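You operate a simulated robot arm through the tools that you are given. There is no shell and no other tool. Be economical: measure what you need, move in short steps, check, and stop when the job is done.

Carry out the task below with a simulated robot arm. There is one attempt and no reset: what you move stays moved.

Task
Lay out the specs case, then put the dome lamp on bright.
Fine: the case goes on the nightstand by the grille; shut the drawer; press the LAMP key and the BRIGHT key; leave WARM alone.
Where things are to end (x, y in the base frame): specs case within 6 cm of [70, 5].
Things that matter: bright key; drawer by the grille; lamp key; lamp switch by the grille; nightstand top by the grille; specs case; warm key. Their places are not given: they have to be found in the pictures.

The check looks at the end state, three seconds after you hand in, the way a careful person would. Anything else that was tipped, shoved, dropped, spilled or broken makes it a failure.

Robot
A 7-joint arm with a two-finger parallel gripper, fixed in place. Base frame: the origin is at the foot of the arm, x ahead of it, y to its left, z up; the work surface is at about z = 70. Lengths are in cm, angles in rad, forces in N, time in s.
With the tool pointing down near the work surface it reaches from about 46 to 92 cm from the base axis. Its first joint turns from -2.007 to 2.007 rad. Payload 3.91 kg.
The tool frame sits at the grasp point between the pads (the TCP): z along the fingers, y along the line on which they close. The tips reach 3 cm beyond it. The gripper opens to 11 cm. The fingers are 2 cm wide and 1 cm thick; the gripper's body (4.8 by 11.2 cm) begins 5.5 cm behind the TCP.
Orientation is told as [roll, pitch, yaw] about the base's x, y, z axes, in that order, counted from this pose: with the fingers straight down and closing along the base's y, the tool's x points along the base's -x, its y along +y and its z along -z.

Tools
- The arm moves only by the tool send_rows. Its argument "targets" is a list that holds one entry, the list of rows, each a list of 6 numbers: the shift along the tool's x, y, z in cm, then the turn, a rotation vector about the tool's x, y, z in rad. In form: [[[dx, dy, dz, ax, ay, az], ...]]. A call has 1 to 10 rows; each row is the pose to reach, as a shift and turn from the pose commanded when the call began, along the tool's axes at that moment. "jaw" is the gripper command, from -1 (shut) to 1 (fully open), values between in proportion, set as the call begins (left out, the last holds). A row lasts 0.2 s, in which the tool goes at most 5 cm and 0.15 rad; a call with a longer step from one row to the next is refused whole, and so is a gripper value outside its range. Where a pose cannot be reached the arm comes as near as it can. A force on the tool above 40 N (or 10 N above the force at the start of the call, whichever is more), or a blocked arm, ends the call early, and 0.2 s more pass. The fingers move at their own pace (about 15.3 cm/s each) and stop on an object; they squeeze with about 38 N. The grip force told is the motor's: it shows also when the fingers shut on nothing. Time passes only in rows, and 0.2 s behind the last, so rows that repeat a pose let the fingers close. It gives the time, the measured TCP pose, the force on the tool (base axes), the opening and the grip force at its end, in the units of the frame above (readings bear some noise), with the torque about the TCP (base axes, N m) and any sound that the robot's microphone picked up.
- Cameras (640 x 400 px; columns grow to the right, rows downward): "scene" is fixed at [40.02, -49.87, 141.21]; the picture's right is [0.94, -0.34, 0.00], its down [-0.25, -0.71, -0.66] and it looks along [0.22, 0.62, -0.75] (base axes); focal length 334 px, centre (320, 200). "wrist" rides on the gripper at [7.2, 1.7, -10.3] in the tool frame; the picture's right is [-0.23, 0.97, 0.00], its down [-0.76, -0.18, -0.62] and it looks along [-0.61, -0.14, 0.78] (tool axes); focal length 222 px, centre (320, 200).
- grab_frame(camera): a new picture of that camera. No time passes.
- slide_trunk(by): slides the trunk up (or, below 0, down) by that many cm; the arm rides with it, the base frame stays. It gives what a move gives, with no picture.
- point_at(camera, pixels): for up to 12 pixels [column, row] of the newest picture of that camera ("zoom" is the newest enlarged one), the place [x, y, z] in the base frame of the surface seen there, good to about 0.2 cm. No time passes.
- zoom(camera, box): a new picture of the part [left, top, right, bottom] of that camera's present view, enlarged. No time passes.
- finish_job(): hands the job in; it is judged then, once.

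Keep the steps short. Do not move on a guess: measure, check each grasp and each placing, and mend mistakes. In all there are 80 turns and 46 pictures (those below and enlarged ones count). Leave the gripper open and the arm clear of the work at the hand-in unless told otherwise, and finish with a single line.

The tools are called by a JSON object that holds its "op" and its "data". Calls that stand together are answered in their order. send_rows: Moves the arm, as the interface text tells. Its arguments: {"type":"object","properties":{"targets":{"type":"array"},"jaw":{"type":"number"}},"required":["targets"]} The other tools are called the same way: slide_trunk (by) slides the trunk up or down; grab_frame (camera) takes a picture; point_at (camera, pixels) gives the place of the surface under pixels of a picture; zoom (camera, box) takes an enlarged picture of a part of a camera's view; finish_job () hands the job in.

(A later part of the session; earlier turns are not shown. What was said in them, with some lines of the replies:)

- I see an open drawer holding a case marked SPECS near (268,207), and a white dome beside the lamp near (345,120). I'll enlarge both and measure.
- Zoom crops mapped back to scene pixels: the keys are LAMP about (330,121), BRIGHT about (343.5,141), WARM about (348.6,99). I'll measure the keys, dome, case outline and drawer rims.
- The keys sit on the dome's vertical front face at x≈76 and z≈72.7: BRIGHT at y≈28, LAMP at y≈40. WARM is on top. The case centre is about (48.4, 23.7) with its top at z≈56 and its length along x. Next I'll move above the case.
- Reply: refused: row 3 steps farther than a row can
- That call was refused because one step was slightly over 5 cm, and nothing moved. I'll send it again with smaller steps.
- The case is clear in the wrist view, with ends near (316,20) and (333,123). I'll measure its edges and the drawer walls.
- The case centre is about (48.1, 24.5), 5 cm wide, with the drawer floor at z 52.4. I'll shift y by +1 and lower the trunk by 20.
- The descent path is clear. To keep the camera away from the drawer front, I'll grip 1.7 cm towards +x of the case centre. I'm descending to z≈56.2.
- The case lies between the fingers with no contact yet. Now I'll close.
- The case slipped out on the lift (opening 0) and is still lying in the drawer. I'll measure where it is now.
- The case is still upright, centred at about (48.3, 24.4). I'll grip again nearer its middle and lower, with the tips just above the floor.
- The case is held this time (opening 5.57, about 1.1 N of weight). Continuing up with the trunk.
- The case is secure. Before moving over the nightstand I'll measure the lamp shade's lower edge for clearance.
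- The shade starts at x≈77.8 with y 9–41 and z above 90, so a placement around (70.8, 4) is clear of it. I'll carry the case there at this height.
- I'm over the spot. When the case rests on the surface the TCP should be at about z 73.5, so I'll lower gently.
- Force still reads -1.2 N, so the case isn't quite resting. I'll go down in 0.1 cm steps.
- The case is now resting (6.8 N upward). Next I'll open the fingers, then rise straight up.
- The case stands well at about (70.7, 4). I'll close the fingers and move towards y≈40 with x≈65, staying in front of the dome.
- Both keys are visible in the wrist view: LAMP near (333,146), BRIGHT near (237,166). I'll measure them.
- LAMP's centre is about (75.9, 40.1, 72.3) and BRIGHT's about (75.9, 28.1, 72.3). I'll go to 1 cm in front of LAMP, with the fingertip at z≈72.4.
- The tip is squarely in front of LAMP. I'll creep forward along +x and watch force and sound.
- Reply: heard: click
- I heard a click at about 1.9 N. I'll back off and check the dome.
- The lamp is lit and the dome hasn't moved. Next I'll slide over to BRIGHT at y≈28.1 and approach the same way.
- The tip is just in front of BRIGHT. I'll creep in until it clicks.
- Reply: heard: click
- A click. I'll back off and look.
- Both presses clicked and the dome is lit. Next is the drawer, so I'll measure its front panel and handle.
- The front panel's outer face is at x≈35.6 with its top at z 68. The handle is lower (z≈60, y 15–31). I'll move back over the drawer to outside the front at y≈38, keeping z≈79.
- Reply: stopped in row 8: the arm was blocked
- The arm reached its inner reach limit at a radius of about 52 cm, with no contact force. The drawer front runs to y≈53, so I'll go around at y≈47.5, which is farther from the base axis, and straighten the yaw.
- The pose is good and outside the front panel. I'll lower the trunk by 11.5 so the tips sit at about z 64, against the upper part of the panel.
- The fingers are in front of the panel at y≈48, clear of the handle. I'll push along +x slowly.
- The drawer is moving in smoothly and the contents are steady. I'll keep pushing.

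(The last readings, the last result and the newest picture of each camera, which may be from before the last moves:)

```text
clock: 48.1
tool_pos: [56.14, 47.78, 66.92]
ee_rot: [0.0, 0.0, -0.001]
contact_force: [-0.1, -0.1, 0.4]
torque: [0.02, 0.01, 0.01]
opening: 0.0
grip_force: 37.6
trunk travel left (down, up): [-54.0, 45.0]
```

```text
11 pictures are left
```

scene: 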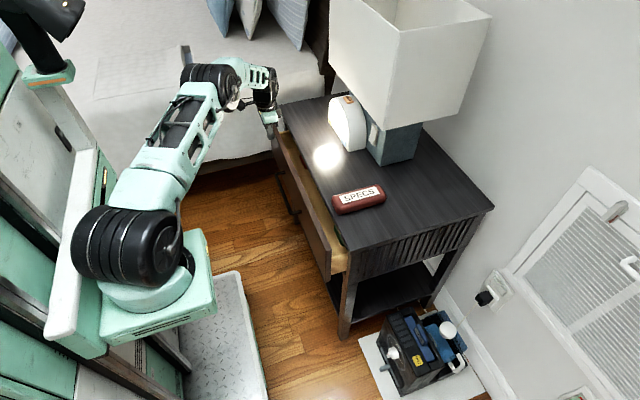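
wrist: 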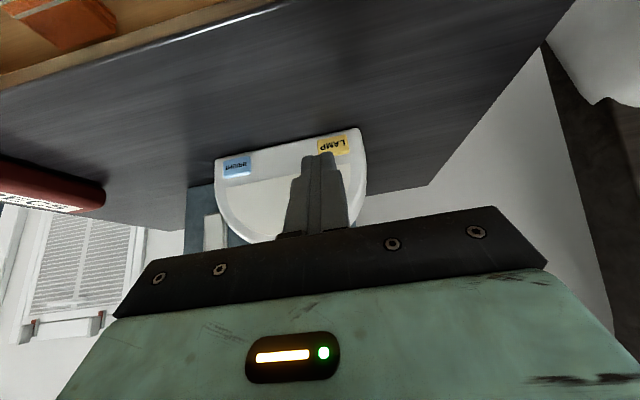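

About 4–5 cm remain. I'll push slower with small steps.

{"op": "send_rows", "data": {"targets": [[[-0.5, 0, 0, 0, 0, 0], [-1, 0, 0, 0, 0, 0], [-1.5, 0, 0, 0, 0, 0], [-2, 0, 0, 0, 0, 0], [-2.5, 0, 0, 0, 0, 0], [-2.5, 0, 0, 0, 0, 0]]]}}

{"op": "zoom", "data": {"camera": "scene", "box": [250, 80, 370, 290]}}

{"op": "point_at", "data": {"camera": "zoom", "pixels": [[280, 200], [300, 250], [320, 300]]}}

```text
clock: 49.5
tool_pos: [58.55, 47.73, 66.81]
ee_rot: [-0.001, 0.003, 0.001]
contact_force: [0.6, 0.4, -0.3]
torque: [0.05, -0.01, -0.02]
opening: 0.0
grip_force: 37.5
trunk travel left (down, up): [-54.0, 45.0]
```

```text
1.90 times, centred on (310, 185) of scene
```

zoom: 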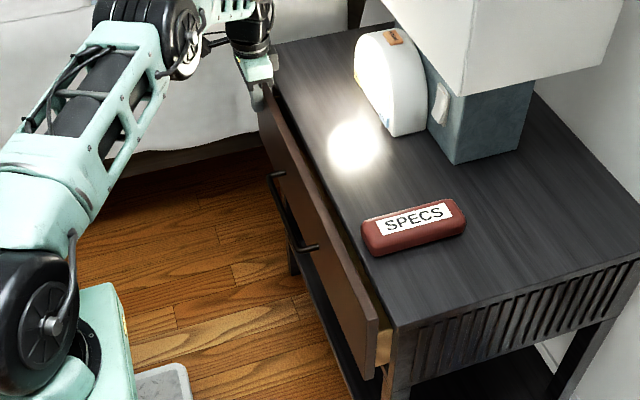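

```text
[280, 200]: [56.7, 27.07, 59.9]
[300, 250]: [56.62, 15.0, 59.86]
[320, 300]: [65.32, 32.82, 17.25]
```

The gap is now about 2 cm. I'll continue in 0.3 cm steps until the panel stops.

{"op": "send_rows", "data": {"targets": [[[-0.3, 0, 0, 0, 0, 0], [-0.6, 0, 0, 0, 0, 0], [-0.9, 0, 0, 0, 0, 0], [-1.2, 0, 0, 0, 0, 0], [-1.5, 0, 0, 0, 0, 0], [-1.5, 0, 0, 0, 0, 0]]]}}

{"op": "send_rows", "data": {"targets": [[[-0.2, 0, 0, 0, 0, 0], [-0.4, 0, 0, 0, 0, 0], [-0.6, 0, 0, 0, 0, 0], [-0.6, 0, 0, 0, 0, 0]]]}}

{"op": "zoom", "data": {"camera": "scene", "box": [250, 80, 370, 290]}}

```text
clock: 51.0
tool_pos: [60.06, 47.75, 66.89]
ee_rot: [-0.002, 0.002, 0.001]
contact_force: [-0.7, -0.7, -0.1]
torque: [-0.02, 0.0, -0.04]
opening: 0.0
grip_force: 37.8
trunk travel left (down, up): [-54.0, 45.0]
```

```text
clock: 52.0
tool_pos: [60.62, 47.72, 66.83]
ee_rot: [-0.001, 0.001, 0.0]
contact_force: [-1.1, -0.5, 0.0]
torque: [-0.02, 0.0, -0.01]
opening: 0.02
grip_force: 37.5
trunk travel left (down, up): [-54.0, 45.0]
```

```text
1.90 times, centred on (310, 185) of scene
```

zoom: 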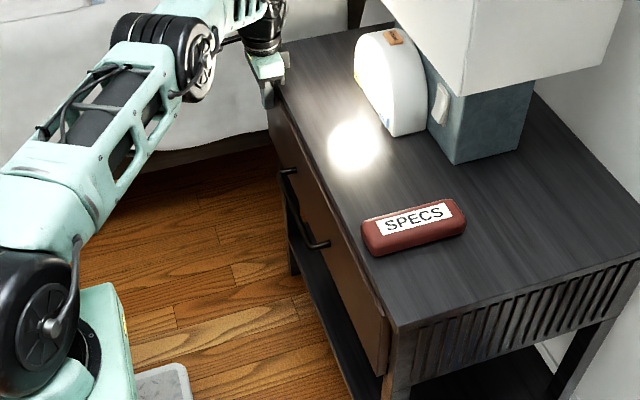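

It looks nearly shut. I'll push a little more to find the stop.

{"op": "send_rows", "data": {"targets": [[[-0.15, 0, 0, 0, 0, 0], [-0.3, 0, 0, 0, 0, 0], [-0.3, 0, 0, 0, 0, 0]]]}}

{"op": "send_rows", "data": {"targets": [[[-0.15, 0, 0, 0, 0, 0], [-0.3, 0, 0, 0, 0, 0], [-0.3, 0, 0, 0, 0, 0]]]}}

```text
clock: 52.8
tool_pos: [60.98, 47.63, 66.94]
ee_rot: [0.0, 0.001, 0.001]
contact_force: [-0.5, -0.2, -0.7]
torque: [0.01, -0.01, 0.05]
opening: 0.0
grip_force: 37.1
trunk travel left (down, up): [-54.0, 45.0]
```

```text
clock: 53.5
tool_pos: [61.32, 47.72, 66.88]
ee_rot: [-0.001, 0.003, 0.0]
contact_force: [-1.1, 0.0, 0.5]
torque: [-0.03, -0.01, -0.01]
opening: 0.0
grip_force: 37.9
trunk travel left (down, up): [-54.0, 45.0]
```

No stop felt yet, so I'll continue in small steps.

{"op": "send_rows", "data": {"targets": [[[-0.15, 0, 0, 0, 0, 0], [-0.3, 0, 0, 0, 0, 0], [-0.3, 0, 0, 0, 0, 0]]]}}

{"op": "zoom", "data": {"camera": "scene", "box": [250, 80, 370, 290]}}

{"op": "point_at", "data": {"camera": "zoom", "pixels": [[298, 205], [310, 245], [288, 172], [330, 205], [345, 270], [372, 330], [387, 350], [396, 345]]}}

```text
clock: 54.4
tool_pos: [61.29, 47.71, 66.9]
ee_rot: [-0.003, 0.005, 0.004]
contact_force: [-20.4, -6.4, 4.8]
torque: [0.19, -0.69, -0.22]
opening: 0.0
grip_force: 37.9
trunk travel left (down, up): [-54.0, 45.0]
```

```text
1.90 times, centred on (310, 185) of scene
```

zoom: 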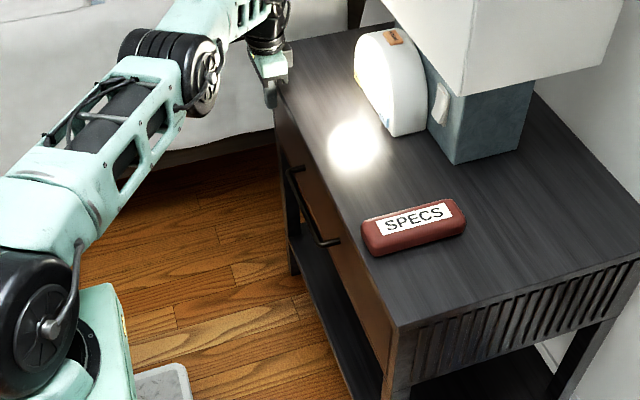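

```text
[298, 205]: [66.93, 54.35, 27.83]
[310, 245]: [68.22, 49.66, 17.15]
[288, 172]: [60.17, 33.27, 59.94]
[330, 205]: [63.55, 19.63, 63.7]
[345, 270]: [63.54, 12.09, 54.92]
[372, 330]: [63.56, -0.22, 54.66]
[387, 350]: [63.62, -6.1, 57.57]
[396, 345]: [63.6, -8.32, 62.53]
```

The drawer front (x≈63.55) is flush with the carcass (63.6), so it's shut. The 20 N is the finger touching the top's edge. I'll back away, rise, and open the gripper.

{"op": "send_rows", "data": {"targets": [[[1, 0, 0, 0, 0, 0], [4, 0, 0, 0, 0, 0], [8, 0, 0, 0, 0, 0], [10, 0, -3, 0, 0, 0], [11, 0, -8, 0, 0, 0], [11, 0, -12, 0, 0, 0], [11, 0, -12, 0, 0, 0]]]}}

{"op": "send_rows", "data": {"targets": [[[0, 0, 0, 0, 0, 0], [0, 0, 0, 0, 0, 0], [0, 0, 0, 0, 0, 0]]], "jaw": 1}}

{"op": "grab_frame", "data": {"camera": "scene"}}

{"op": "zoom", "data": {"camera": "scene", "box": [270, 80, 430, 290]}}

{"op": "point_at", "data": {"camera": "scene", "pixels": [[342, 202], [376, 193], [359, 198], [305, 185], [346, 130], [340, 262]]}}

```text
refused: row 5 steps farther than a row can; nothing moved
```

```text
clock: 55.1
tool_pos: [61.36, 47.84, 67.0]
ee_rot: [-0.001, 0.003, 0.002]
contact_force: [-25.3, 15.0, 3.0]
torque: [-0.51, -0.75, -1.09]
opening: 10.45
grip_force: 0.0
trunk travel left (down, up): [-54.0, 45.0]
```

```text
7 pictures are left
```

scene: 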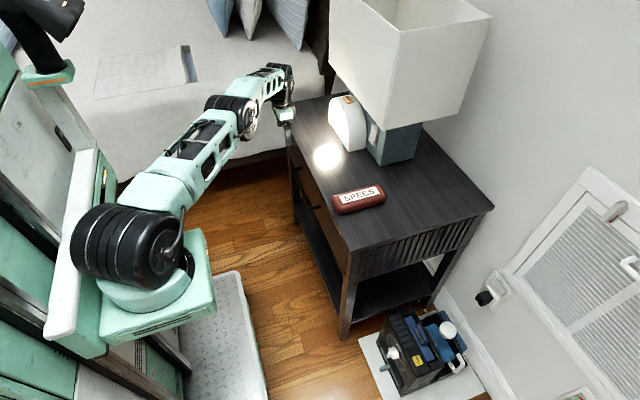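

```text
1.90 times, centred on (350, 185) of scene
```

zoom: 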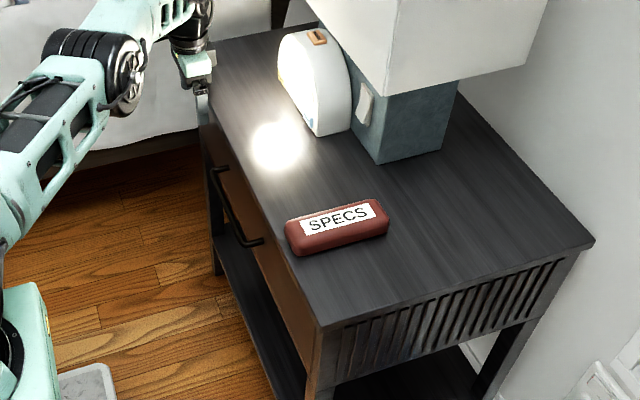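

```text
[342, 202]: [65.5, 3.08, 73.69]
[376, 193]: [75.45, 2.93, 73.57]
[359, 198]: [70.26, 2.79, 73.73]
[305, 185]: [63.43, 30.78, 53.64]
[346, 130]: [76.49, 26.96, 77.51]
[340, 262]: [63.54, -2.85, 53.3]
```

The retreat was refused because a step was too long, so the fingers opened in place and rubbed lightly on the edge. Nothing shifted. I'll retreat now with shorter steps.

{"op": "send_rows", "data": {"targets": [[[0.8, 0, 0, 0, 0, 0], [4, 0, 0, 0, 0, 0], [8, 0, 0, 0, 0, 0], [9, 0, -4, 0, 0, 0], [9, 0, -8, 0, 0, 0], [9, 0, -12, 0, 0, 0], [9, 0, -12, 0, 0, 0]]], "jaw": 1}}

{"op": "grab_frame", "data": {"camera": "scene"}}

{"op": "point_at", "data": {"camera": "scene", "pixels": [[342, 202], [376, 193], [359, 198], [305, 185], [346, 130], [340, 262], [303, 175], [315, 205], [296, 160]]}}

{"op": "zoom", "data": {"camera": "scene", "box": [270, 80, 400, 220]}}

```text
clock: 56.8
tool_pos: [52.5, 47.61, 79.1]
ee_rot: [-0.002, 0.002, 0.001]
contact_force: [-0.2, -1.1, -0.3]
torque: [0.0, -0.01, 0.02]
opening: 11.01
grip_force: 0.0
trunk travel left (down, up): [-54.0, 45.0]
```

```text
5 pictures are left
```

scene: 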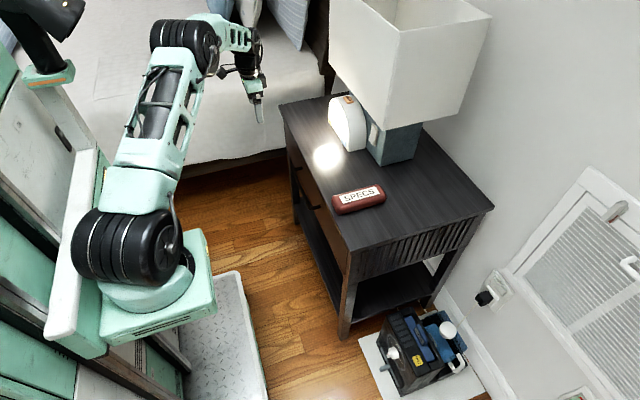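

```text
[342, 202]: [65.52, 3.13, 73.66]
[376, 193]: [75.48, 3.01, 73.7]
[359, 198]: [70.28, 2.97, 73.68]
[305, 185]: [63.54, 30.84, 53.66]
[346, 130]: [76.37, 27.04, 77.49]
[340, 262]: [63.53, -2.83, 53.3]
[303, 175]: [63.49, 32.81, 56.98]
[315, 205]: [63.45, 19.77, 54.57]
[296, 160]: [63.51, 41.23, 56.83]
```

```text
2.86 times, centred on (335, 150) of scene
```

zoom: 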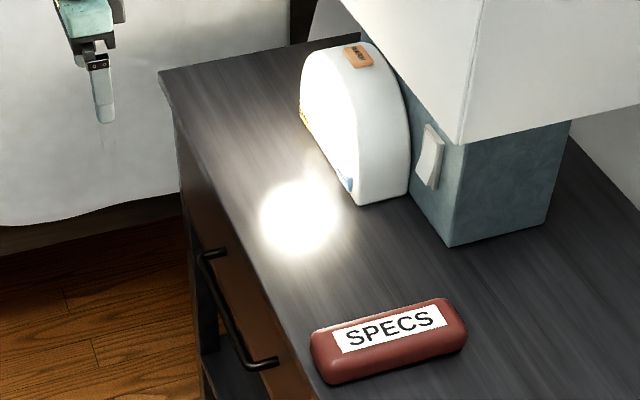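

The case rests at about (70.5, 3.5), inside the allowed area. The drawer is flush, the dome is lit and hasn't moved, WARM and the lamp switch are untouched, and the gripper is open and clear. Handing in.

{"op": "finish_job", "data": {}}

```text
The job is handed in.
```

The specs case is on the nightstand at about (70.5, 3.5), the drawer is shut, LAMP and BRIGHT each clicked once and the dome lamp is lit (pictures too washed out to show whether BRIGHT made it brighter), and WARM was left alone.
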